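You operate a simulated robot arm through the tools that you are given. There is no shell and no other tool. Be economical: measure what you need, move in short steps, check, and stop when the job is done.

You run a simulated two-armed robot. Do the job below in one go: nothing can be reset, and whatever is moved stays where it is left.

Task
Test the desk lamps and the mushroom button, then reset.
Fine: black key to ON first. Hold the yellow button two seconds or more, push the mushroom button down, twist it free, then press the blue RESET.

It is judged by the outcome, as a careful person would: the job done as asked, and still so three seconds after it is handed in. It fails if anything else is knocked over, pushed out of place, dropped, spilled or broken.

Robot
Two 7-joint arms with fingered hands on one trunk, on a base that drives. Base frame: it is fixed to the floor where the robot stands at the start and does not move with it; the origin is under the middle of the robot, x ahead of it, y to its left, z up; the surface under the hand at the start is at about z = 900. Units: mm, degrees, N and s.
The left shoulder is at the start at [194, 136, 896], the right one opposite. Places, roughly: black button [500, 400, 900]; black dial [600, 200, 900]; black key [600, 0, 900]; black switch [1100, 500, 1000]; blue button [500, 300, 900]; blue minus-one key [700, 700, 900]; blue plus-one key [800, 800, 900]; blue plus-ten key [800, 700, 900]; blue zero key [700, 600, 900]; green button [600, 700, 900]; grey dial [500, 100, 900]; grey minus-one key [700, 400, 900]; grey plus-one key [700, 500, 900]; grey plus-ten key [700, 500, 900]; grey zero key [700, 400, 900]; red button [500, 600, 900]. Payload 4 kg a hand.
The tool frame of a hand sits at the grasp point between the pads (the TCP): z along the fingers, y along the line on which they close. The tips reach 25 mm beyond it. Largest opening 88 mm; the body of the gripper starts 29 mm behind the TCP. The gripper is a hand of 4 fingers: y runs from the thumb to the fingers, the wrist lies at [-13, -106, -174] in the tool frame, and closing takes about 1.5 s.
Orientation is that of the tool frame in the base frame, as a unit quaternion [w, x, y, z]. With the fingers straight down and the wrist toward the robot, the tool's x, y and z point along [0, 1, 0], [1, 0, 0] and [0, 0, -1] of the base frame.

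Tools
- The arms move only by the tool apply_moves. It takes "left_commands", "right_commands" or both (then of equal length, played together; a hand with none holds still); each is a list of rows, each an object of numbers (a shift or turn left out is 0, a gripper value left out holds the last): "x", "y", "z": the shift along the base's x, y, z in units of 250 mm (1.0 is 250 mm); "rx", "ry", "rz": the turn, a rotation vector about the base's x, y, z in units of 180 degrees (1.0 is 180 degrees); "hand": the closure in counts, from 0 (fully open) to 255 (shut). In form: [{"x": .., "y": .., "z": .., "rx": .., "ry": .., "rz": .., "hand": ..}, ...]. A call has 1 to 8 rows; each row is the pose to reach, as a shift and turn from the pose commanded when the call began. A call with a number of a shift or a turn outside -1 to 1 is refused whole. Each row takes 0.2 s and may step no farther than 50 mm and 8.6 degrees from the row before; otherwise, or with a gripper value out of range, the whole call is refused. A pose out of reach is approached as far as the arm can. The call stops where the force on the tool passes 60 N (or 10 N more than at its start, if that is more) or the arm is blocked; 0.2 s more then pass. The fingers move at their own pace (about 153 mm/s each) and stop on an object; they squeeze with about 29 N. The grip force told is the motor's: it shows also when the fingers shut on nothing. Time passes only in rows, and 0.2 s behind the last, so rows that repeat a pose let the fingers close. It gives the time, the measured TCP pose, the force on the tool (base axes), the opening and the grip force at its end, in the units of the frame above (readings bear some noise), with the torque about the TCP (base axes, N m) and any sound that the robot's microphone picked up.
- Cameras (640 x 400 px; columns grow to the right, rows downward): "scene" is now at [134.4, -5, 1529.1]; the picture's right is [0.03, -1.00, 0.00], its down [-0.58, -0.02, -0.82] and it looks along [0.82, 0.02, -0.58] (base axes); focal length 258 px, centre (320, 200). "left" rides on the left gripper at [-64, -83, -98] in its tool frame; the picture's right is [-0.62, -0.37, 0.69], its down [0.71, -0.63, 0.30] and it looks along [0.32, 0.68, 0.65] (tool axes); focal length 265 px, centre (320, 200). "right" rides on the right gripper at [64, -83, -98] in its tool frame; the picture's right is [-0.62, 0.37, -0.69], its down [-0.71, -0.63, 0.30] and it looks along [-0.32, 0.68, 0.65] (tool axes); focal length 265 px, centre (320, 200). There is no depth. A picture from a camera that has moved, and an enlarged one, comes with that camera's place and axes in the base frame and with its lens. The place of the scene camera against the robot may be out by one fixed shift of up to 25 mm in any direction.
- capture(camera): a new picture of that camera. No time passes.
- raise_lower(by): slides the trunk up (or, below 0, down) by that many mm; the arms and the scene camera ride with it, the base frame stays. It gives what a move gives, with no picture.
- drive_base(legs): drives the robot by 1 to 6 legs, each [ahead, left, turn to the left] in mm, mm and degrees, along the robot's own axes; the way and the turn of a leg run together, so that a leg with both is an arc; at most 1500 mm and 180 degrees a leg. The arms and the cameras ride along, it lands a little off, and it stops where it bumps. It gives what a move gives.
- set_grasp(shape, hand): the hand has 4 fingers and takes this shape, open, in about a second: jaw (thumb against the fingers, like two jaws); tri (thumb and two fingers); tip (a fingertip pinch); poke (one finger out to press); point (the index stretched); flat (the hand flat); cup (the hand cupped); fist (a fist). The gripper value then closes the fingers along that shape, each until it touches; the sizes above hold for jaw. It gives what a move gives, with no picture.
- aim_head(pan, tilt): turns the head with the scene camera to pan (to the left, within 97 degrees either way) and tilt (down, from -29 to 69), counted from straight ahead of the robot. It gives what a move gives.
- zoom(camera, box): a new picture of the part [left, top, right, bottom] of that camera's present view, enlarged. No time passes.
- sign_off(): hands the job in; it is judged then, once.

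Work in short steps. Places have to be worked out from the pictures, the camera data and where the tool is seen: move nearer, look again, correct. Check each grasp and each placing, and mend what went wrong. You have 120 turns and 108 pictures in all, those below and enlarged ones among them. Open the grippers and draw the arms clear of the work before you hand the job in, unless the task says otherwise; then end with one line.

The tools are called after "Emit:" as a command line: name --argument value ..., lists and objects as JSON in quotes. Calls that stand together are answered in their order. apply_moves: Moves the arms, as the interface text tells. Its arguments: {"type":"object","properties":{"left_commands":{"type":"array"},"right_commands":{"type":"array"}},"required":[]} The other tools are called the same way: raise_lower (by) slides the trunk up or down; set_grasp (shape, hand) gives the hand a shape; drive_base (legs) drives the base; aim_head (pan, tilt) turns the head that bears the scene camera; capture (camera) takes a picture; zoom (camera, box) takes an enlarged picture of a part of a camera's view; sign_off () hands the job in.

At the start:

```text
time_s: 0.0
left_tool_pos: [588.4, 226.5, 1232.8]
left_ee_rot: [0.002, 0.706, 0.708, 0.002]
left_contact_force: [-0.3, -0.6, 0.7]
left_moment: [-0.01, -0.03, 0.01]
left_finger_gap: 88.0
left_grasp_force: 0.0
left_shape: jaw
right_tool_pos: [518.9, -159.7, 1282.4]
right_ee_rot: [0.002, 0.707, 0.707, 0.001]
right_contact_force: [-0.6, -0.2, -0.4]
right_moment: [0.01, -0.05, 0.02]
right_finger_gap: 88.1
right_grasp_force: 0.0
right_shape: jaw
trunk travel left (down, up): [-500.0, 270.0]
robot x, y, heading: [-2.7, 1.0, -0.4]
head pan, tilt: [1.8, 35.6]
```

scene: 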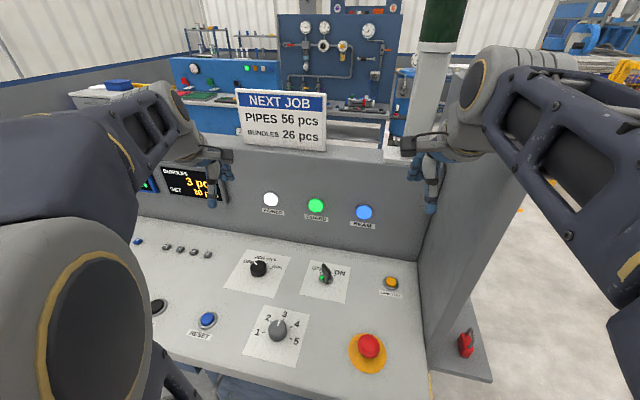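
right: 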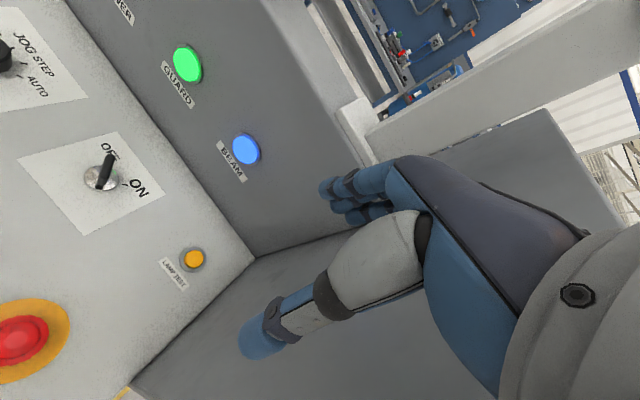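
left: 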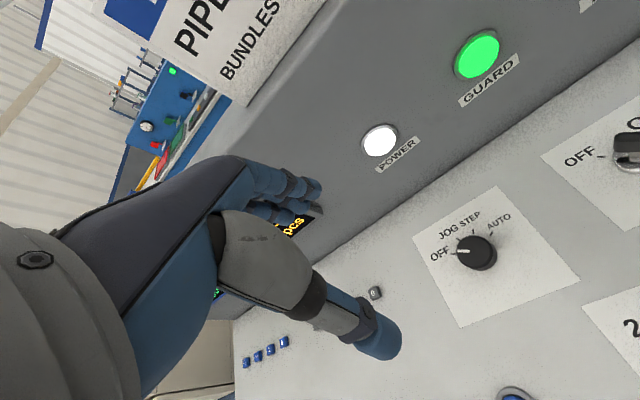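

The panel shows a black key switch (apparently at OFF), a yellow lamp test button, a mushroom button and a blue RESET. I'll zoom in on these to read their labels.

Emit:
zoom --camera "scene" --box '[290, 240, 430, 390]'

Emit:
zoom --camera "right" --box '[0, 100, 240, 380]'

Emit:
zoom --camera "scene" --box '[130, 180, 400, 350]'

```text
2.67 times, centred on (360, 315) of scene
camera zoom: at [134.4, -5.0, 1529.1], right [0.03, -1.0, 0.0], down [-0.58, -0.02, -0.82], along [0.82, 0.02, -0.58], focal length 688 px, centre (213, -107)
```

zoom: 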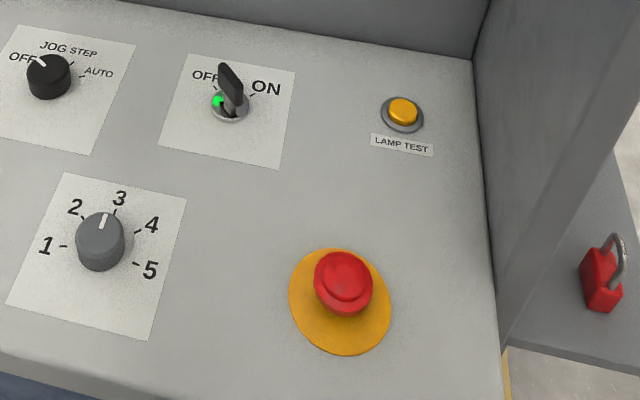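

```text
1.43 times, centred on (120, 240) of right
camera zoom: at [433.9, -95.0, 1381.4], right [0.36, -0.62, 0.7], down [-0.63, -0.71, -0.31], along [0.69, -0.33, -0.65], focal length 379 px, centre (606, 143)
```

zoom: 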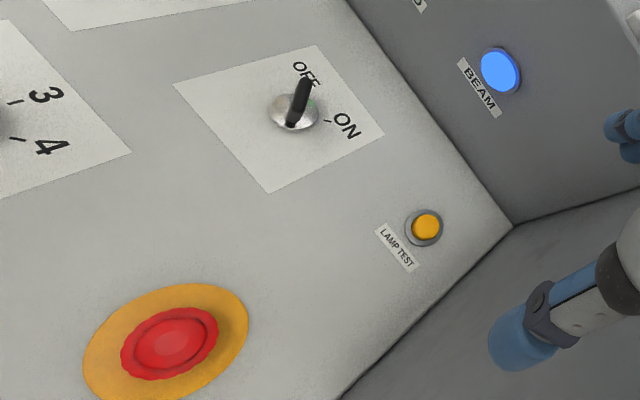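

```text
2.35 times, centred on (265, 265) of scene
camera zoom: at [134.4, -5.0, 1529.1], right [0.03, -1.0, 0.0], down [-0.58, -0.02, -0.82], along [0.82, 0.02, -0.58], focal length 607 px, centre (449, 47)
```

zoom: 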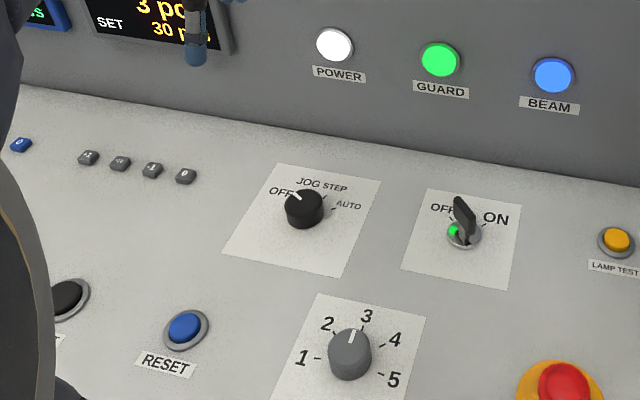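

The key's at OFF, and the mushroom (about x 415) is too near for the arm. I'll back off 190 mm so all the controls come within reach, then look again.

Emit:
drive_base --legs '[[-190, 0, 0]]'

Emit:
capture --camera "scene"

Emit:
capture --camera "right"

```text
time_s: 0.7
left_tool_pos: [589.4, 225.6, 1231.5]
left_ee_rot: [0.001, 0.707, 0.707, 0.0]
left_contact_force: [0.3, 0.3, 0.7]
left_moment: [0.02, 0.01, 0.01]
left_finger_gap: 87.8
left_grasp_force: 0.1
left_shape: jaw
right_tool_pos: [519.1, -162.6, 1281.4]
right_ee_rot: [0.001, 0.707, 0.707, 0.001]
right_contact_force: [-0.9, -0.3, 0.0]
right_moment: [0.01, -0.04, -0.02]
right_finger_gap: 87.7
right_grasp_force: 0.0
right_shape: jaw
trunk travel left (down, up): [-500.0, 270.0]
robot x, y, heading: [-8.8, -3.7, -0.2]
head pan, tilt: [1.8, 35.6]
stopped in leg 1: the robot was blocked; the commanded pose is now the measured one
```

```text
101 pictures are left
camera scene: at [138.0, -6.4, 1529.3], right [0.03, -1.0, 0.0], down [-0.58, -0.02, -0.81], along [0.81, 0.02, -0.58], focal length 258 px, centre (320, 200)
```

scene: 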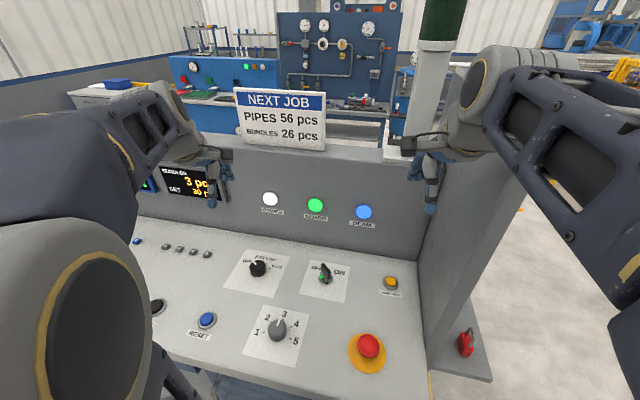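

```text
100 pictures are left
camera right: at [436.3, -96.8, 1380.4], right [0.36, -0.62, 0.69], down [-0.63, -0.71, -0.31], along [0.68, -0.33, -0.65], focal length 265 px, centre (320, 200)
```

right: 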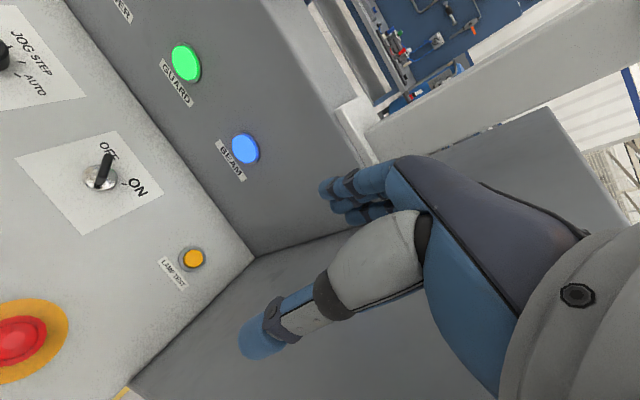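

The base was blocked almost at once. I'll look round to the sides and down to find what's blocking it.

Emit:
aim_head --pan -97 --tilt 45

Emit:
capture --camera "scene"

Emit:
aim_head --pan 97 --tilt 45

Emit:
capture --camera "scene"

```text
time_s: 2.4
left_tool_pos: [590.1, 225.9, 1230.8]
left_ee_rot: [0.001, 0.707, 0.707, 0.0]
left_contact_force: [-0.8, -0.3, 0.5]
left_moment: [-0.01, 0.01, -0.01]
left_finger_gap: 87.7
left_grasp_force: 0.1
left_shape: jaw
right_tool_pos: [519.9, -161.2, 1281.3]
right_ee_rot: [0.001, 0.708, 0.706, 0.001]
right_contact_force: [-0.6, -0.7, -0.7]
right_moment: [0.03, 0.02, 0.03]
right_finger_gap: 88.1
right_grasp_force: 0.1
right_shape: jaw
trunk travel left (down, up): [-500.0, 270.0]
robot x, y, heading: [-5.1, 0.7, -0.1]
head pan, tilt: [-97.0, 45.0]
```

```text
99 pictures are left
camera scene: at [39.9, -89.9, 1514.4], right [-0.99, 0.12, 0.0], down [0.09, 0.7, -0.71], along [-0.09, -0.7, -0.71], focal length 258 px, centre (320, 200)
```

scene: 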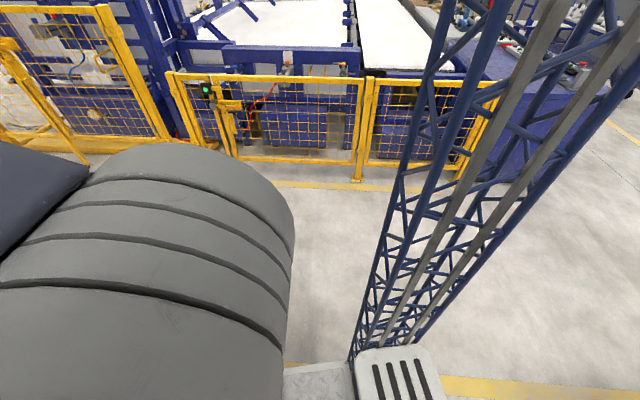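

```text
time_s: 5.3
left_tool_pos: [589.6, 225.0, 1230.1]
left_ee_rot: [0.001, 0.707, 0.707, 0.0]
left_contact_force: [0.2, 0.4, -0.2]
left_moment: [0.01, -0.03, 0.01]
left_finger_gap: 87.8
left_grasp_force: 0.1
left_shape: jaw
right_tool_pos: [519.4, -161.1, 1280.4]
right_ee_rot: [0.001, 0.707, 0.707, 0.002]
right_contact_force: [-0.2, 0.2, -0.3]
right_moment: [0.02, 0.02, 0.0]
right_finger_gap: 87.8
right_grasp_force: 0.1
right_shape: jaw
trunk travel left (down, up): [-500.0, 270.0]
robot x, y, heading: [-3.1, 1.2, -0.1]
head pan, tilt: [97.0, 45.0]
```

```text
98 pictures are left
camera scene: at [40.1, 71.5, 1514.3], right [0.99, 0.12, 0.0], down [0.09, -0.7, -0.71], along [-0.08, 0.7, -0.71], focal length 258 px, centre (320, 200)
```

scene: 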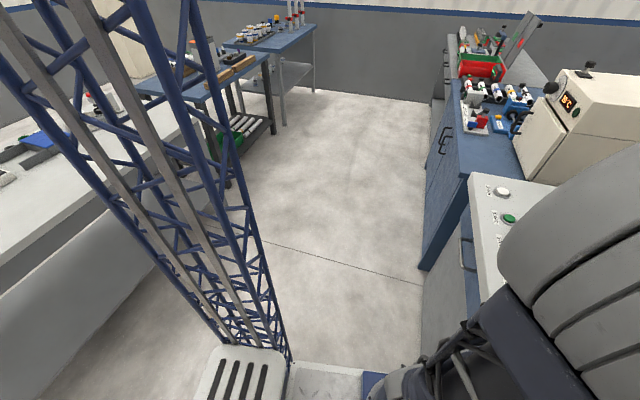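

I see nothing close behind except the robot's own mast. I'll look down ahead, then try a small reverse.

Emit:
aim_head --pan 0 --tilt 69

Emit:
capture --camera "scene"

Emit:
drive_base --legs '[[-60, 0, 0]]'

```text
time_s: 7.0
left_tool_pos: [589.0, 224.8, 1229.7]
left_ee_rot: [0.001, 0.708, 0.707, 0.0]
left_contact_force: [1.0, 0.5, -0.5]
left_moment: [-0.01, 0.0, 0.04]
left_finger_gap: 88.1
left_grasp_force: 0.2
left_shape: jaw
right_tool_pos: [520.7, -160.4, 1280.5]
right_ee_rot: [0.002, 0.707, 0.707, 0.001]
right_contact_force: [0.3, -0.5, 0.7]
right_moment: [-0.01, -0.02, -0.01]
right_finger_gap: 87.8
right_grasp_force: 0.1
right_shape: jaw
trunk travel left (down, up): [-500.0, 270.0]
robot x, y, heading: [-6.9, 4.1, 0.0]
head pan, tilt: [0.0, 68.8]
```

```text
97 pictures are left
camera scene: at [105.8, -9.2, 1485.5], right [0.0, -1.0, 0.0], down [-0.93, 0.0, -0.36], along [0.36, 0.0, -0.93], focal length 258 px, centre (320, 200)
```

scene: 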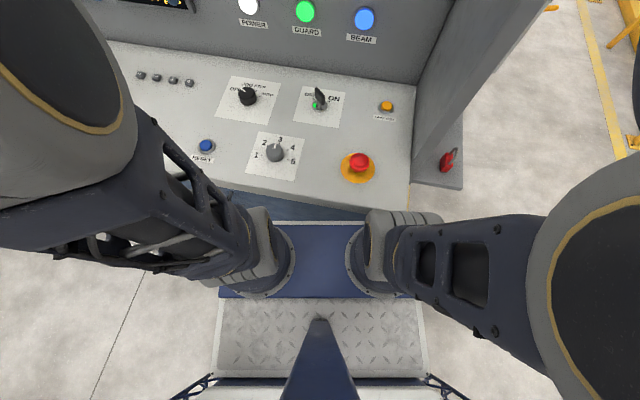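

```text
time_s: 8.0
left_tool_pos: [531.4, 223.8, 1230.4]
left_ee_rot: [0.0, 0.707, 0.707, 0.0]
left_contact_force: [0.1, -0.2, -0.4]
left_moment: [0.0, 0.01, 0.03]
left_finger_gap: 87.7
left_grasp_force: 0.0
left_shape: jaw
right_tool_pos: [461.6, -160.3, 1280.1]
right_ee_rot: [0.001, 0.708, 0.706, 0.0]
right_contact_force: [-0.1, 0.1, 1.0]
right_moment: [-0.01, 0.0, -0.03]
right_finger_gap: 87.7
right_grasp_force: 0.0
right_shape: jaw
trunk travel left (down, up): [-500.0, 270.0]
robot x, y, heading: [-66.1, -0.3, 0.1]
head pan, tilt: [0.0, 68.8]
```

The reverse works now. I'll go back another 140 mm.

Emit:
drive_base --legs '[[-70, 0, 0], [-70, 0, 0]]'

Emit:
aim_head --pan -5 --tilt 45

Emit:
capture --camera "scene"

Emit:
capture --camera "right"

```text
time_s: 9.6
left_tool_pos: [391.1, 225.6, 1230.2]
left_ee_rot: [0.001, 0.706, 0.708, 0.001]
left_contact_force: [-0.6, -0.1, -0.3]
left_moment: [-0.01, 0.01, 0.01]
left_finger_gap: 87.8
left_grasp_force: 0.0
left_shape: jaw
right_tool_pos: [321.7, -161.4, 1280.2]
right_ee_rot: [0.001, 0.707, 0.708, 0.0]
right_contact_force: [-0.8, -0.4, 0.6]
right_moment: [-0.03, -0.03, -0.02]
right_finger_gap: 87.6
right_grasp_force: 0.0
right_shape: jaw
trunk travel left (down, up): [-500.0, 270.0]
robot x, y, heading: [-206.9, -0.2, -0.2]
head pan, tilt: [0.0, 68.8]
```

```text
time_s: 10.5
left_tool_pos: [390.8, 226.1, 1228.9]
left_ee_rot: [0.001, 0.706, 0.708, 0.0]
left_contact_force: [0.6, 0.1, 0.0]
left_moment: [-0.02, 0.04, 0.04]
left_finger_gap: 87.9
left_grasp_force: 0.0
left_shape: jaw
right_tool_pos: [321.1, -161.4, 1278.4]
right_ee_rot: [0.0, 0.708, 0.707, 0.001]
right_contact_force: [-1.0, 0.7, -1.1]
right_moment: [-0.02, 0.04, -0.01]
right_finger_gap: 87.7
right_grasp_force: 0.1
right_shape: jaw
trunk travel left (down, up): [-500.0, 270.0]
robot x, y, heading: [-205.9, -0.8, -0.1]
head pan, tilt: [-5.0, 45.0]
```

```text
96 pictures are left
camera scene: at [-66.9, -16.2, 1514.1], right [-0.09, -1.0, 0.0], down [-0.71, 0.06, -0.71], along [0.7, -0.06, -0.71], focal length 258 px, centre (320, 200)
```

scene: 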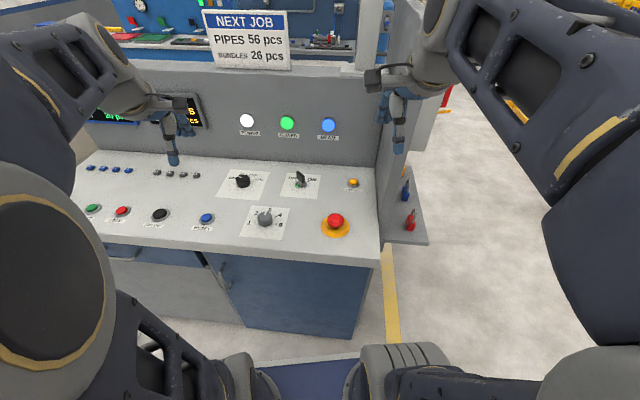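

```text
95 pictures are left
camera right: at [238.1, -96.2, 1378.9], right [0.37, -0.62, 0.69], down [-0.63, -0.71, -0.31], along [0.68, -0.32, -0.65], focal length 265 px, centre (320, 200)
```

right: 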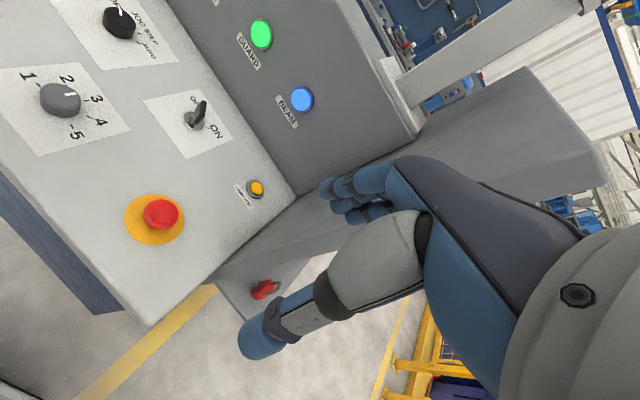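

The right camera puts the key base near (604, 0, ~895). I'll bring the right hand above it for a close look.

Emit:
apply_moves --right_commands '[{"x": 0.12, "y": 0.075, "z": -0.114}, {"x": 0.24, "y": 0.15, "z": -0.228}, {"x": 0.36, "y": 0.225, "z": -0.342}, {"x": 0.48, "y": 0.3, "z": -0.456}, {"x": 0.6, "y": 0.375, "z": -0.57}, {"x": 0.72, "y": 0.45, "z": -0.684}, {"x": 0.84, "y": 0.525, "z": -0.8}, {"x": 0.92, "y": 0.6, "z": -0.9}]'

Emit:
capture --camera "right"

Emit:
zoom --camera "scene" --box '[220, 120, 400, 250]'

```text
time_s: 12.3
left_tool_pos: [391.2, 224.9, 1230.1]
left_ee_rot: [0.001, 0.708, 0.707, 0.001]
left_contact_force: [-0.8, 0.4, 0.4]
left_moment: [0.01, -0.01, 0.0]
left_finger_gap: 88.0
left_grasp_force: 0.1
left_shape: jaw
right_tool_pos: [550.0, -10.8, 1053.1]
right_ee_rot: [0.001, 0.708, 0.706, 0.002]
right_contact_force: [-0.1, -0.4, 0.2]
right_moment: [0.02, -0.02, 0.01]
right_finger_gap: 87.7
right_grasp_force: 0.1
right_shape: jaw
trunk travel left (down, up): [-500.0, 270.0]
robot x, y, heading: [-207.7, -2.0, -0.0]
head pan, tilt: [-5.0, 45.0]
```

```text
94 pictures are left
camera right: at [466.3, 53.7, 1153.1], right [0.37, -0.62, 0.69], down [-0.63, -0.71, -0.31], along [0.69, -0.32, -0.65], focal length 265 px, centre (320, 200)
```

right: 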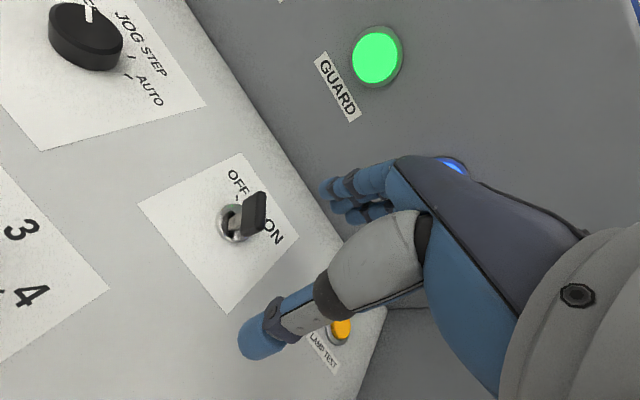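

```text
3.08 times, centred on (310, 185) of scene
camera zoom: at [-67.2, -16.4, 1514.2], right [-0.09, -1.0, 0.0], down [-0.7, 0.06, -0.71], along [0.7, -0.06, -0.71], focal length 794 px, centre (351, 246)
```

zoom: 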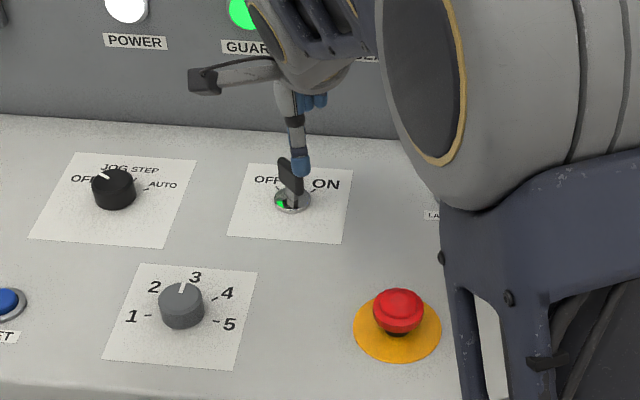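

Triangulation gives the key base at about (604, 5, 908), with the bow centre at z ≈ 953. I'll zoom in on the bow's orientation.

Emit:
zoom --camera "right" --box '[140, 140, 310, 310]'

Emit:
zoom --camera "scene" --box '[280, 160, 330, 200]'

```text
2.35 times, centred on (225, 225) of right
camera zoom: at [466.3, 53.7, 1153.1], right [0.37, -0.62, 0.69], down [-0.63, -0.71, -0.31], along [0.69, -0.32, -0.65], focal length 624 px, centre (544, 141)
```

zoom: 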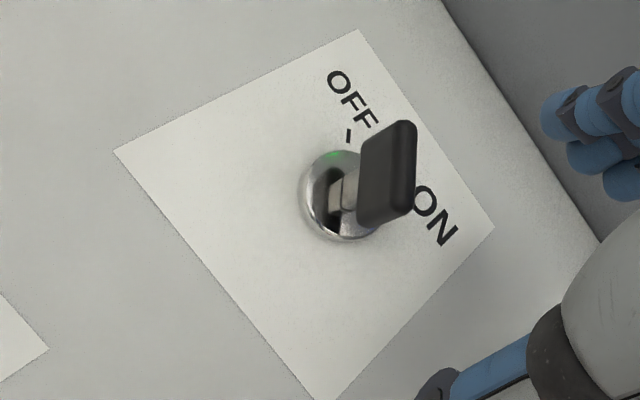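

```text
10.00 times, centred on (305, 180) of scene
camera zoom: at [-67.2, -16.4, 1514.2], right [-0.09, -1.0, 0.0], down [-0.7, 0.06, -0.71], along [0.7, -0.06, -0.71], focal length 2580 px, centre (470, 400)
```

zoom: 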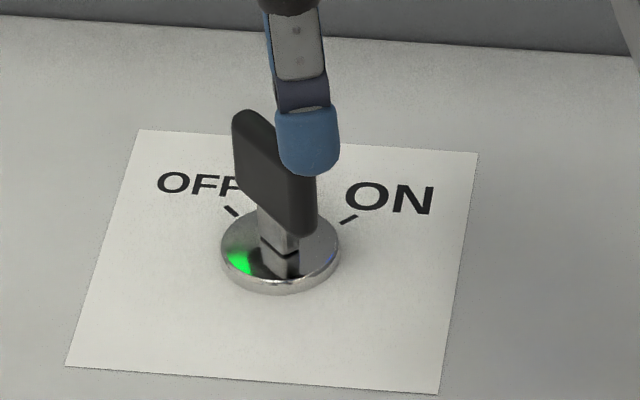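

The bow lies toward OFF (about +40° yaw), and ON is at roughly −45°. Pushing the bow round with one finger avoids an awkward wrist turn, so I'll shape the right hand to poke and see where its fingertip is.

Emit:
set_grasp --hand "right" --shape "poke"

Emit:
capture --camera "right"

Emit:
zoom --camera "scene" --box '[240, 100, 400, 220]'

```text
time_s: 13.2
left_tool_pos: [392.5, 226.4, 1229.4]
left_ee_rot: [0.001, 0.707, 0.707, 0.0]
left_contact_force: [1.3, 0.2, 0.3]
left_moment: [0.0, 0.01, 0.03]
left_finger_gap: 87.9
left_grasp_force: 0.0
left_shape: jaw
right_tool_pos: [551.5, -10.8, 1054.1]
right_ee_rot: [0.0, 0.707, 0.707, 0.001]
right_contact_force: [0.3, -0.9, 0.7]
right_moment: [-0.01, 0.0, 0.0]
right_finger_gap: 0.3
right_grasp_force: 0.0
right_shape: poke
trunk travel left (down, up): [-500.0, 270.0]
robot x, y, heading: [-205.0, 2.2, 0.1]
head pan, tilt: [-5.0, 45.0]
```

```text
90 pictures are left
camera right: at [466.0, 53.7, 1153.1], right [0.37, -0.62, 0.69], down [-0.63, -0.71, -0.31], along [0.68, -0.32, -0.65], focal length 265 px, centre (320, 200)
```

right: 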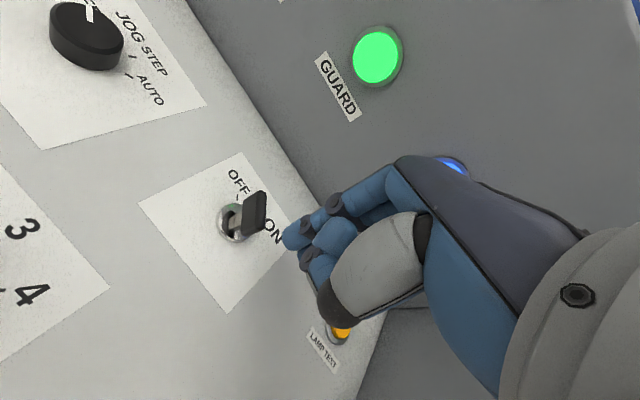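

```text
3.33 times, centred on (320, 160) of scene
camera zoom: at [-66.9, -16.2, 1514.2], right [-0.09, -1.0, 0.0], down [-0.7, 0.06, -0.71], along [0.7, -0.06, -0.71], focal length 860 px, centre (320, 333)
```

zoom: 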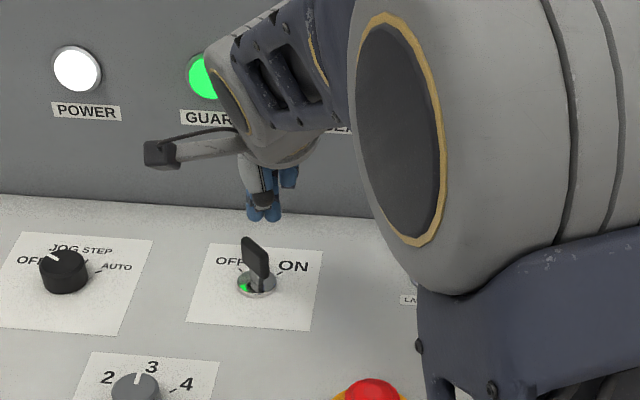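

The index finger seems to extend to about the usual tip point. I'll zoom in on it.

Emit:
zoom --camera "right" --box '[200, 150, 400, 350]'

Emit:
zoom --camera "scene" --box '[280, 130, 340, 190]'

Emit:
capture --camera "left"

```text
2.00 times, centred on (300, 250) of right
camera zoom: at [466.0, 53.7, 1153.1], right [0.37, -0.62, 0.69], down [-0.63, -0.71, -0.31], along [0.68, -0.32, -0.65], focal length 531 px, centre (360, 100)
```

zoom: 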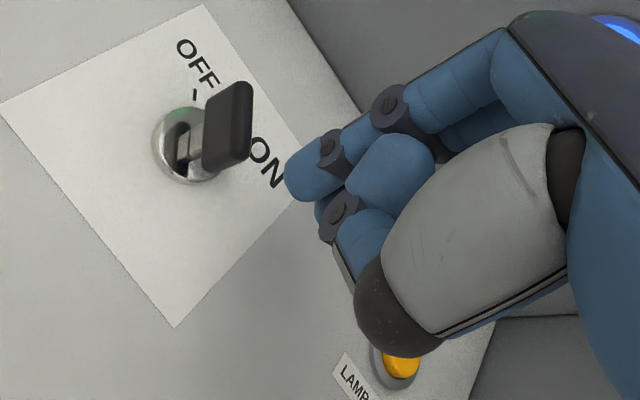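

```text
6.67 times, centred on (310, 160) of scene
camera zoom: at [-66.9, -16.2, 1514.2], right [-0.09, -1.0, 0.0], down [-0.7, 0.06, -0.71], along [0.7, -0.06, -0.71], focal length 1720 px, centre (387, 467)
```

zoom: 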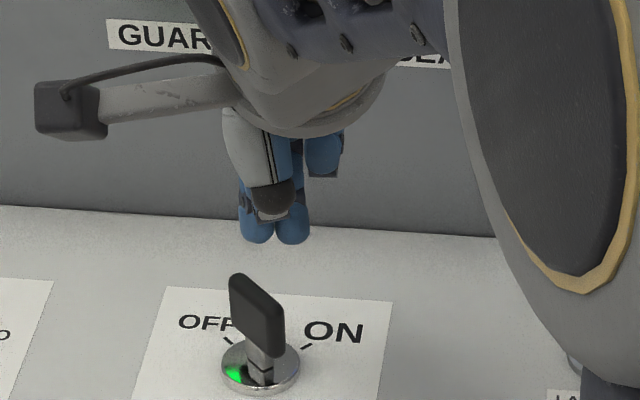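

```text
86 pictures are left
camera left: at [308.6, 160.7, 1328.7], right [-0.37, -0.62, -0.69], down [-0.63, 0.71, -0.31], along [0.68, 0.32, -0.65], focal length 265 px, centre (320, 200)
```

left: 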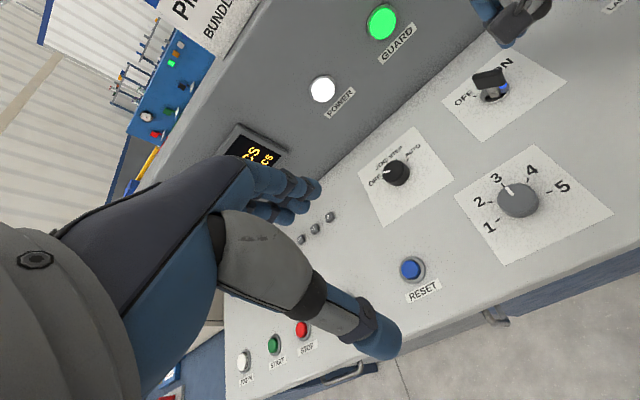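

Poke shows two low fingertips. I'll compare it with point.

Emit:
set_grasp --hand "right" --shape "point"

Emit:
zoom --camera "right" --box '[200, 150, 400, 350]'

Emit:
zoom --camera "scene" --box '[280, 130, 340, 190]'

```text
time_s: 14.1
left_tool_pos: [392.3, 225.7, 1228.4]
left_ee_rot: [0.001, 0.706, 0.708, 0.0]
left_contact_force: [-0.6, 0.5, -0.2]
left_moment: [0.0, -0.02, -0.02]
left_finger_gap: 88.0
left_grasp_force: 0.0
left_shape: jaw
right_tool_pos: [549.6, -10.4, 1054.4]
right_ee_rot: [0.001, 0.707, 0.708, 0.001]
right_contact_force: [0.2, -0.6, -0.4]
right_moment: [-0.03, 0.02, 0.02]
right_finger_gap: 0.1
right_grasp_force: 0.0
right_shape: point
trunk travel left (down, up): [-500.0, 270.0]
robot x, y, heading: [-203.6, -0.5, 0.1]
head pan, tilt: [-5.0, 45.0]
```

```text
2.00 times, centred on (300, 250) of right
camera zoom: at [466.0, 53.6, 1153.2], right [0.37, -0.62, 0.69], down [-0.63, -0.71, -0.31], along [0.68, -0.32, -0.65], focal length 531 px, centre (360, 100)
```

zoom: 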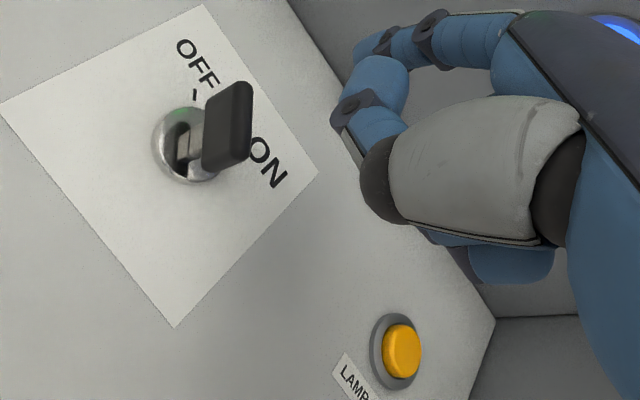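

```text
6.67 times, centred on (310, 160) of scene
camera zoom: at [-66.9, -16.2, 1514.2], right [-0.09, -1.0, 0.0], down [-0.7, 0.06, -0.71], along [0.7, -0.06, -0.71], focal length 1720 px, centre (387, 467)
```

zoom: 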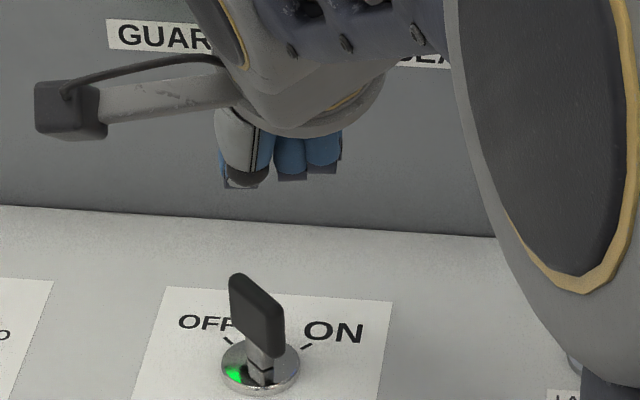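

Point stretches the finger forward, which won't do here. I'll go back to poke and check whether the closure value changes which fingers stick out.

Emit:
set_grasp --hand "right" --shape "poke"

Emit:
apply_moves --right_commands '[{"hand": 255}, {"hand": 255}, {"hand": 255}, {"hand": 255}, {"hand": 255}, {"hand": 255}]'

Emit:
zoom --camera "right" --box '[200, 150, 400, 350]'

Emit:
zoom --camera "scene" --box '[280, 130, 340, 190]'

```text
time_s: 15.0
left_tool_pos: [392.4, 226.0, 1228.8]
left_ee_rot: [0.0, 0.707, 0.707, 0.001]
left_contact_force: [-0.4, -0.5, -0.5]
left_moment: [-0.02, 0.0, -0.01]
left_finger_gap: 88.2
left_grasp_force: 0.0
left_shape: jaw
right_tool_pos: [549.4, -10.5, 1053.6]
right_ee_rot: [0.0, 0.707, 0.707, 0.0]
right_contact_force: [0.6, -0.2, -0.4]
right_moment: [0.0, 0.0, 0.0]
right_finger_gap: 0.0
right_grasp_force: 0.0
right_shape: poke
trunk travel left (down, up): [-500.0, 270.0]
robot x, y, heading: [-204.0, 3.1, 0.0]
head pan, tilt: [-5.0, 45.0]
```

```text
time_s: 16.4
left_tool_pos: [390.7, 225.9, 1229.2]
left_ee_rot: [0.001, 0.707, 0.707, 0.001]
left_contact_force: [0.4, -0.3, 0.4]
left_moment: [-0.01, -0.02, 0.01]
left_finger_gap: 87.8
left_grasp_force: 0.1
left_shape: jaw
right_tool_pos: [549.7, -11.0, 1054.8]
right_ee_rot: [0.0, 0.707, 0.707, 0.001]
right_contact_force: [-0.4, 0.6, 0.1]
right_moment: [-0.03, -0.01, -0.01]
right_finger_gap: 0.0
right_grasp_force: 0.0
right_shape: poke
trunk travel left (down, up): [-500.0, 270.0]
robot x, y, heading: [-203.3, -0.7, 0.0]
head pan, tilt: [-5.0, 45.0]
```

```text
2.00 times, centred on (300, 250) of right
camera zoom: at [466.1, 53.7, 1153.0], right [0.37, -0.62, 0.69], down [-0.63, -0.71, -0.31], along [0.68, -0.32, -0.65], focal length 531 px, centre (360, 100)
```

zoom: 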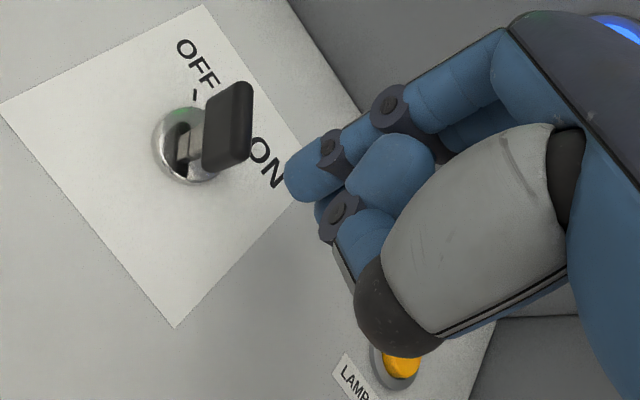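

```text
6.67 times, centred on (310, 160) of scene
camera zoom: at [-66.9, -16.2, 1514.2], right [-0.09, -1.0, 0.0], down [-0.7, 0.06, -0.71], along [0.7, -0.06, -0.71], focal length 1720 px, centre (387, 467)
```

zoom: 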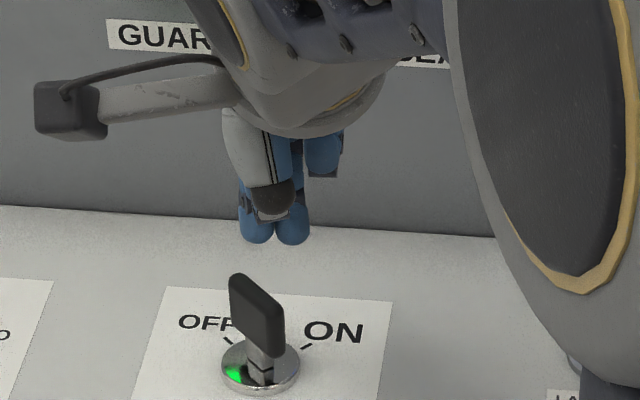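

In poke, the index and middle tips sit side by side, about ±9 mm about the TCP axis and 25 mm beyond it. I'll push the bow's near end from right to left with the index side. First I'll stage to the right of the key and above it.

Emit:
apply_moves --right_commands '[{"x": 0.11, "y": -0.06, "z": -0.07}, {"x": 0.22, "y": -0.12, "z": -0.14}, {"x": 0.22, "y": -0.12, "z": -0.2}]'

Emit:
capture --camera "right"

Emit:
zoom --camera "scene" --box '[270, 140, 350, 200]'

Emit:
zoom --camera "left" --box '[420, 0, 600, 130]'

```text
time_s: 17.2
left_tool_pos: [391.4, 226.1, 1229.9]
left_ee_rot: [0.0, 0.707, 0.707, 0.001]
left_contact_force: [0.0, 0.5, -0.2]
left_moment: [-0.01, -0.04, 0.03]
left_finger_gap: 87.8
left_grasp_force: 0.0
left_shape: jaw
right_tool_pos: [606.6, -40.2, 1006.3]
right_ee_rot: [0.0, 0.707, 0.707, 0.0]
right_contact_force: [-0.3, 0.3, -0.3]
right_moment: [-0.04, 0.01, 0.02]
right_finger_gap: 0.0
right_grasp_force: 0.1
right_shape: poke
trunk travel left (down, up): [-500.0, 270.0]
robot x, y, heading: [-202.6, 1.5, -0.0]
head pan, tilt: [-5.0, 45.0]
```

```text
81 pictures are left
camera right: at [523.4, 23.2, 1104.4], right [0.37, -0.62, 0.69], down [-0.63, -0.71, -0.31], along [0.68, -0.32, -0.65], focal length 265 px, centre (320, 200)
```

right: 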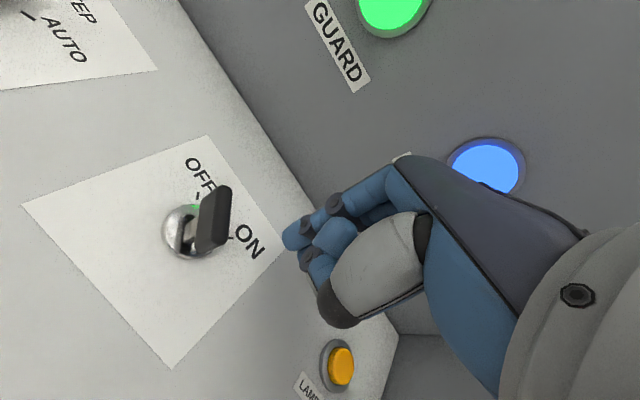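

```text
6.67 times, centred on (310, 170) of scene
camera zoom: at [-67.0, -16.2, 1514.2], right [-0.09, -1.0, 0.0], down [-0.7, 0.06, -0.71], along [0.7, -0.06, -0.71], focal length 1720 px, centre (387, 400)
```

zoom: 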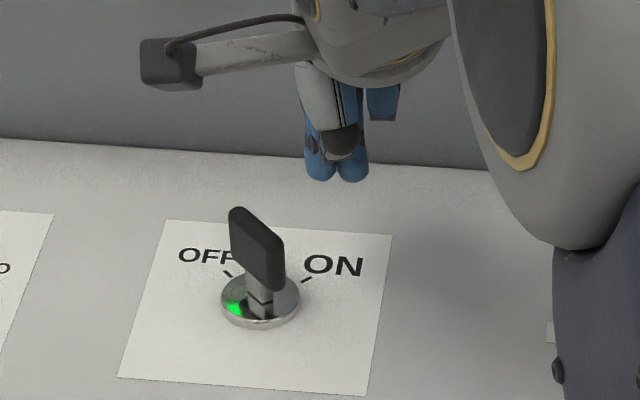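

```text
3.08 times, centred on (510, 65) of left
camera zoom: at [308.5, 160.7, 1328.7], right [-0.37, -0.62, -0.69], down [-0.63, 0.71, -0.31], along [0.68, 0.32, -0.65], focal length 817 px, centre (-265, 615)
```

zoom: 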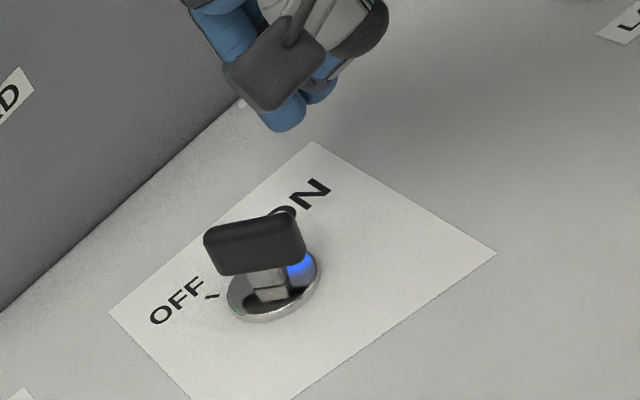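

The key base is confirmed at (603, 5). I'll descend to tip z ≈ 943 beside the bow.

Emit:
apply_moves --right_commands '[{"z": -0.08}, {"z": -0.15}, {"z": -0.15}]'

Emit:
capture --camera "right"

Emit:
zoom --camera "scene" --box '[270, 140, 350, 200]'

```text
time_s: 18.0
left_tool_pos: [392.0, 225.1, 1230.1]
left_ee_rot: [0.001, 0.707, 0.708, 0.001]
left_contact_force: [-0.5, -0.2, 0.0]
left_moment: [0.01, 0.02, 0.0]
left_finger_gap: 88.0
left_grasp_force: 0.1
left_shape: jaw
right_tool_pos: [606.3, -38.7, 967.8]
right_ee_rot: [0.001, 0.707, 0.707, 0.0]
right_contact_force: [0.7, -0.1, 0.3]
right_moment: [0.02, 0.0, 0.0]
right_finger_gap: 0.2
right_grasp_force: 0.1
right_shape: poke
trunk travel left (down, up): [-500.0, 270.0]
robot x, y, heading: [-201.8, -0.4, -0.0]
head pan, tilt: [-5.0, 45.0]
```

```text
78 pictures are left
camera right: at [522.0, 24.8, 1067.0], right [0.37, -0.62, 0.69], down [-0.63, -0.71, -0.31], along [0.68, -0.32, -0.65], focal length 265 px, centre (320, 200)
```

right: 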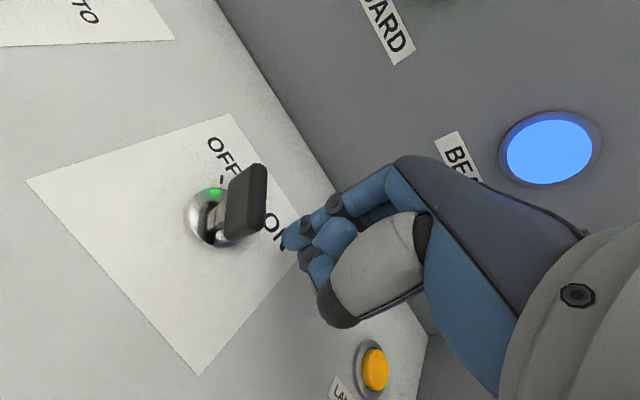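

```text
6.67 times, centred on (310, 170) of scene
camera zoom: at [-66.9, -16.2, 1514.2], right [-0.09, -1.0, 0.0], down [-0.7, 0.06, -0.71], along [0.7, -0.06, -0.71], focal length 1720 px, centre (387, 400)
```

zoom: 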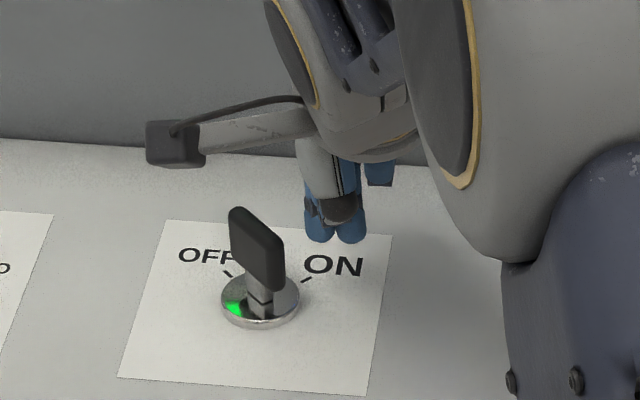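

I'll shift back toward the near end of the bow and begin sweeping left.

Emit:
apply_moves --right_commands '[{"x": -0.05}, {"x": -0.052, "y": 0.03}, {"x": -0.056, "y": 0.06}]'

Emit:
capture --camera "right"

Emit:
zoom --camera "scene" --box '[270, 140, 350, 200]'

```text
time_s: 18.8
left_tool_pos: [391.6, 224.6, 1230.8]
left_ee_rot: [0.0, 0.707, 0.707, 0.001]
left_contact_force: [-0.2, 0.0, -1.5]
left_moment: [0.02, -0.02, -0.01]
left_finger_gap: 87.8
left_grasp_force: 0.0
left_shape: jaw
right_tool_pos: [592.7, -27.6, 967.1]
right_ee_rot: [0.001, 0.707, 0.707, 0.0]
right_contact_force: [0.6, -6.5, 0.9]
right_moment: [-0.1, 0.01, -0.01]
right_finger_gap: 0.0
right_grasp_force: 0.0
right_shape: poke
trunk travel left (down, up): [-500.0, 270.0]
robot x, y, heading: [-202.2, -0.9, 0.1]
head pan, tilt: [-5.0, 45.0]
```

```text
76 pictures are left
camera right: at [509.4, 37.3, 1066.7], right [0.37, -0.62, 0.69], down [-0.63, -0.71, -0.3], along [0.68, -0.33, -0.65], focal length 265 px, centre (320, 200)
```

right: 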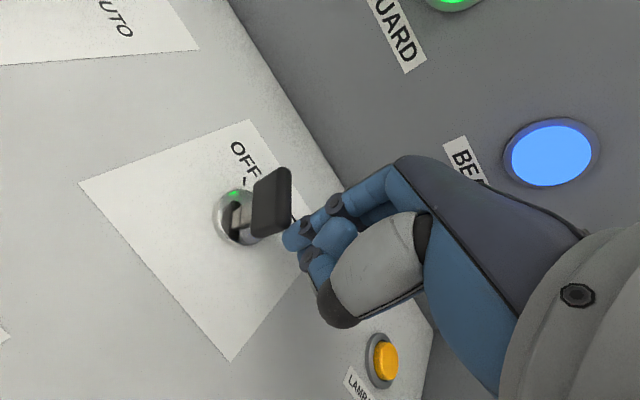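

```text
6.67 times, centred on (310, 170) of scene
camera zoom: at [-66.9, -16.5, 1514.2], right [-0.09, -1.0, 0.0], down [-0.7, 0.06, -0.71], along [0.7, -0.06, -0.71], focal length 1720 px, centre (387, 400)
```

zoom: 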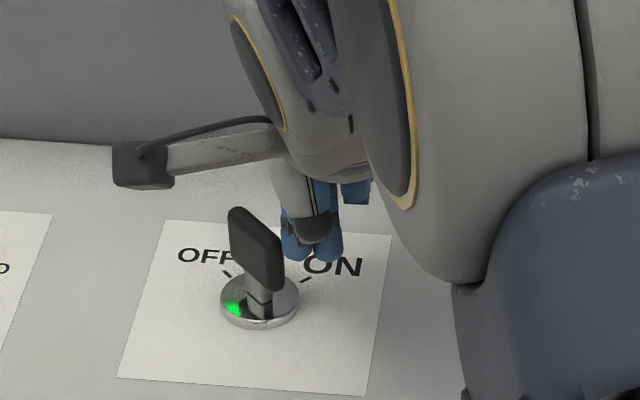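

The finger is touching the bow at 6.5 N. I'll continue the arc, moving back and left.

Emit:
apply_moves --right_commands '[{"x": -0.016, "y": 0.0}, {"x": -0.024, "y": 0.02}, {"x": -0.03, "y": 0.045}, {"x": -0.034, "y": 0.06}]'

Emit:
zoom --camera "right" --box '[180, 120, 360, 300]'

Emit:
zoom --camera "scene" --box '[270, 140, 350, 200]'

```text
time_s: 19.8
left_tool_pos: [390.1, 226.5, 1229.6]
left_ee_rot: [0.001, 0.706, 0.708, 0.001]
left_contact_force: [-0.8, -0.5, -0.4]
left_moment: [-0.01, -0.02, -0.02]
left_finger_gap: 88.1
left_grasp_force: 0.0
left_shape: jaw
right_tool_pos: [583.0, -9.0, 967.0]
right_ee_rot: [-0.001, 0.706, 0.708, -0.001]
right_contact_force: [-22.6, -8.0, 7.7]
right_moment: [-0.02, 0.25, 0.14]
right_finger_gap: 0.0
right_grasp_force: 0.0
right_shape: poke
trunk travel left (down, up): [-500.0, 270.0]
robot x, y, heading: [-203.3, 0.6, -0.2]
head pan, tilt: [-5.0, 45.0]
```

```text
2.22 times, centred on (270, 210) of right
camera zoom: at [498.7, 54.5, 1066.8], right [0.37, -0.62, 0.69], down [-0.63, -0.72, -0.3], along [0.68, -0.32, -0.65], focal length 590 px, centre (431, 178)
```

zoom: 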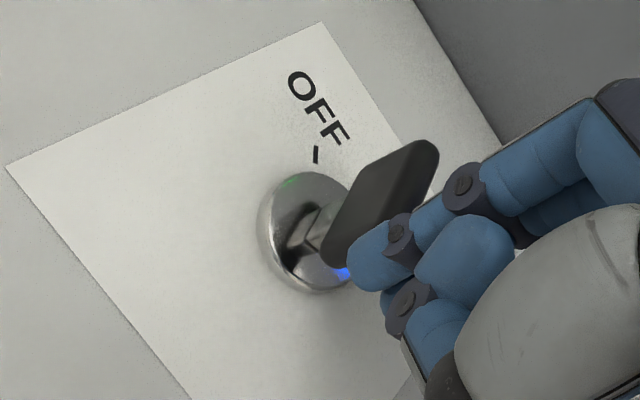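

```text
6.67 times, centred on (310, 170) of scene
camera zoom: at [-68.0, -16.5, 1514.4], right [-0.09, -1.0, 0.0], down [-0.7, 0.06, -0.71], along [0.7, -0.06, -0.71], focal length 1720 px, centre (387, 400)
```

zoom: 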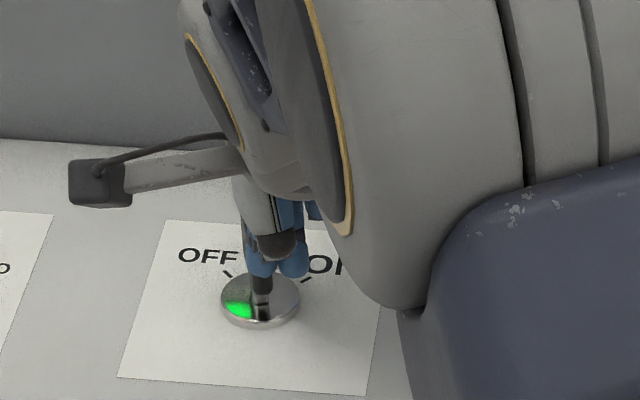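

The key has turned to about straight ahead. I'll continue leftward, easing the x pressure.

Emit:
apply_moves --right_commands '[{"x": -0.006, "y": 0.015}, {"x": -0.01, "y": 0.035}, {"x": -0.01, "y": 0.055}, {"x": -0.006, "y": 0.07}]'

Emit:
zoom --camera "right" --box '[180, 120, 360, 300]'

Emit:
zoom --camera "scene" --box '[270, 140, 350, 200]'

```text
time_s: 20.8
left_tool_pos: [392.4, 226.0, 1228.2]
left_ee_rot: [0.0, 0.707, 0.707, 0.001]
left_contact_force: [0.5, -0.3, 0.2]
left_moment: [-0.01, 0.01, 0.0]
left_finger_gap: 87.6
left_grasp_force: 0.1
left_shape: jaw
right_tool_pos: [584.6, 5.7, 967.8]
right_ee_rot: [0.002, 0.708, 0.706, 0.002]
right_contact_force: [-1.5, -3.0, 2.1]
right_moment: [-0.09, -0.04, -0.05]
right_finger_gap: 0.0
right_grasp_force: 0.0
right_shape: poke
trunk travel left (down, up): [-500.0, 270.0]
robot x, y, heading: [-205.2, -1.0, 0.3]
head pan, tilt: [-5.0, 45.0]
```

```text
2.22 times, centred on (270, 210) of right
camera zoom: at [500.4, 70.5, 1067.6], right [0.36, -0.62, 0.69], down [-0.63, -0.71, -0.31], along [0.69, -0.32, -0.65], focal length 590 px, centre (431, 178)
```

zoom: 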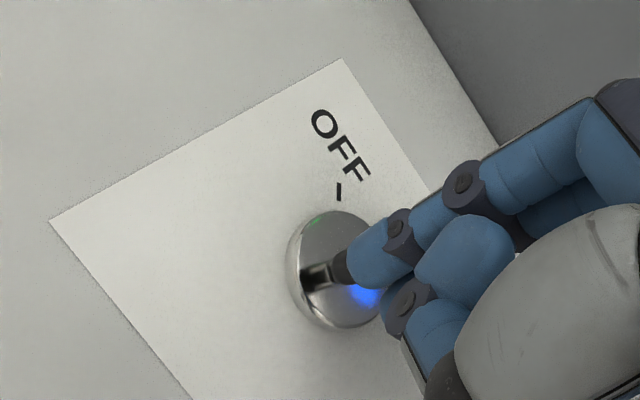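

```text
6.67 times, centred on (310, 170) of scene
camera zoom: at [-66.8, -16.3, 1514.2], right [-0.09, -1.0, 0.0], down [-0.7, 0.06, -0.71], along [0.7, -0.06, -0.71], focal length 1720 px, centre (387, 400)
```

zoom: 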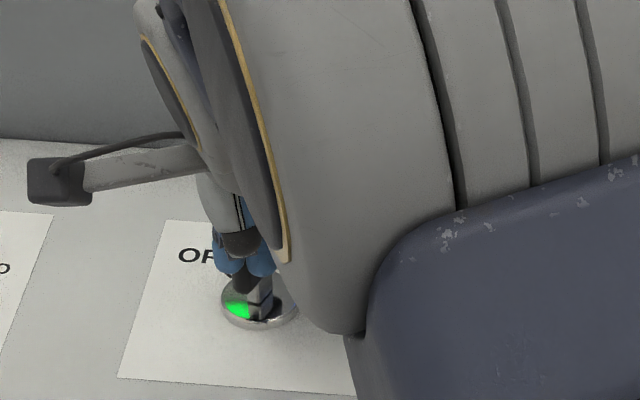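

The near end is now left of the shaft. I'll push a little further forward and left to seat it at ON.

Emit:
apply_moves --right_commands '[{"x": 0.01, "y": 0.015}, {"x": 0.025, "y": 0.025}, {"x": 0.04, "y": 0.035}]'

Emit:
zoom --camera "right" --box '[180, 120, 360, 300]'

Emit:
zoom --camera "scene" --box '[270, 140, 350, 200]'

```text
time_s: 21.6
left_tool_pos: [390.9, 225.2, 1230.6]
left_ee_rot: [0.001, 0.707, 0.707, 0.0]
left_contact_force: [0.5, 0.5, 0.0]
left_moment: [0.01, 0.0, 0.0]
left_finger_gap: 87.8
left_grasp_force: 0.1
left_shape: jaw
right_tool_pos: [592.7, 16.3, 968.6]
right_ee_rot: [0.002, 0.707, 0.707, 0.001]
right_contact_force: [-9.4, -3.8, 12.4]
right_moment: [-0.1, 0.06, -0.08]
right_finger_gap: 0.0
right_grasp_force: 0.1
right_shape: poke
trunk travel left (down, up): [-500.0, 270.0]
robot x, y, heading: [-204.5, -1.8, 0.1]
head pan, tilt: [-5.0, 45.0]
```

```text
2.22 times, centred on (270, 210) of right
camera zoom: at [508.9, 81.0, 1067.6], right [0.37, -0.62, 0.69], down [-0.63, -0.71, -0.31], along [0.69, -0.32, -0.65], focal length 590 px, centre (431, 178)
```

zoom: 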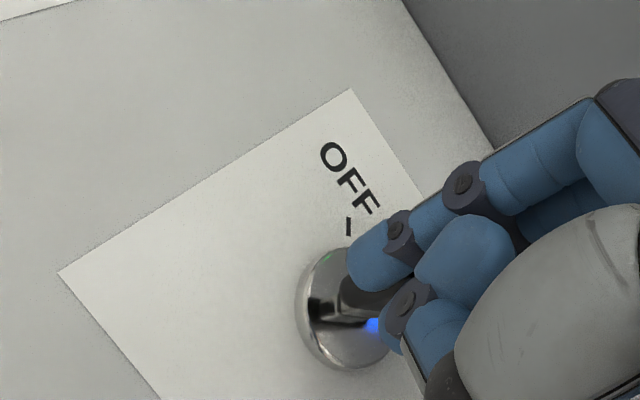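

```text
6.67 times, centred on (310, 170) of scene
camera zoom: at [-67.6, -16.4, 1514.4], right [-0.09, -1.0, 0.0], down [-0.7, 0.06, -0.71], along [0.7, -0.06, -0.71], focal length 1720 px, centre (387, 400)
```

zoom: 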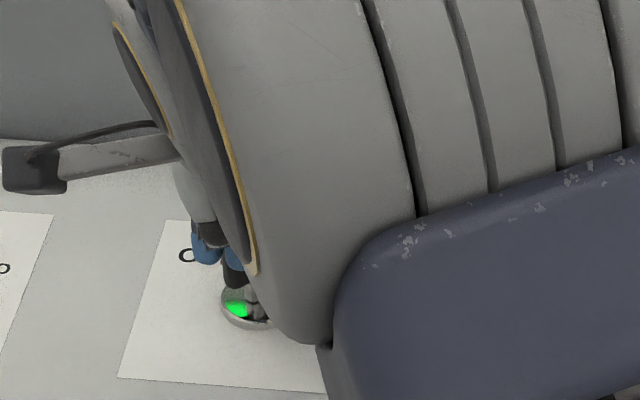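

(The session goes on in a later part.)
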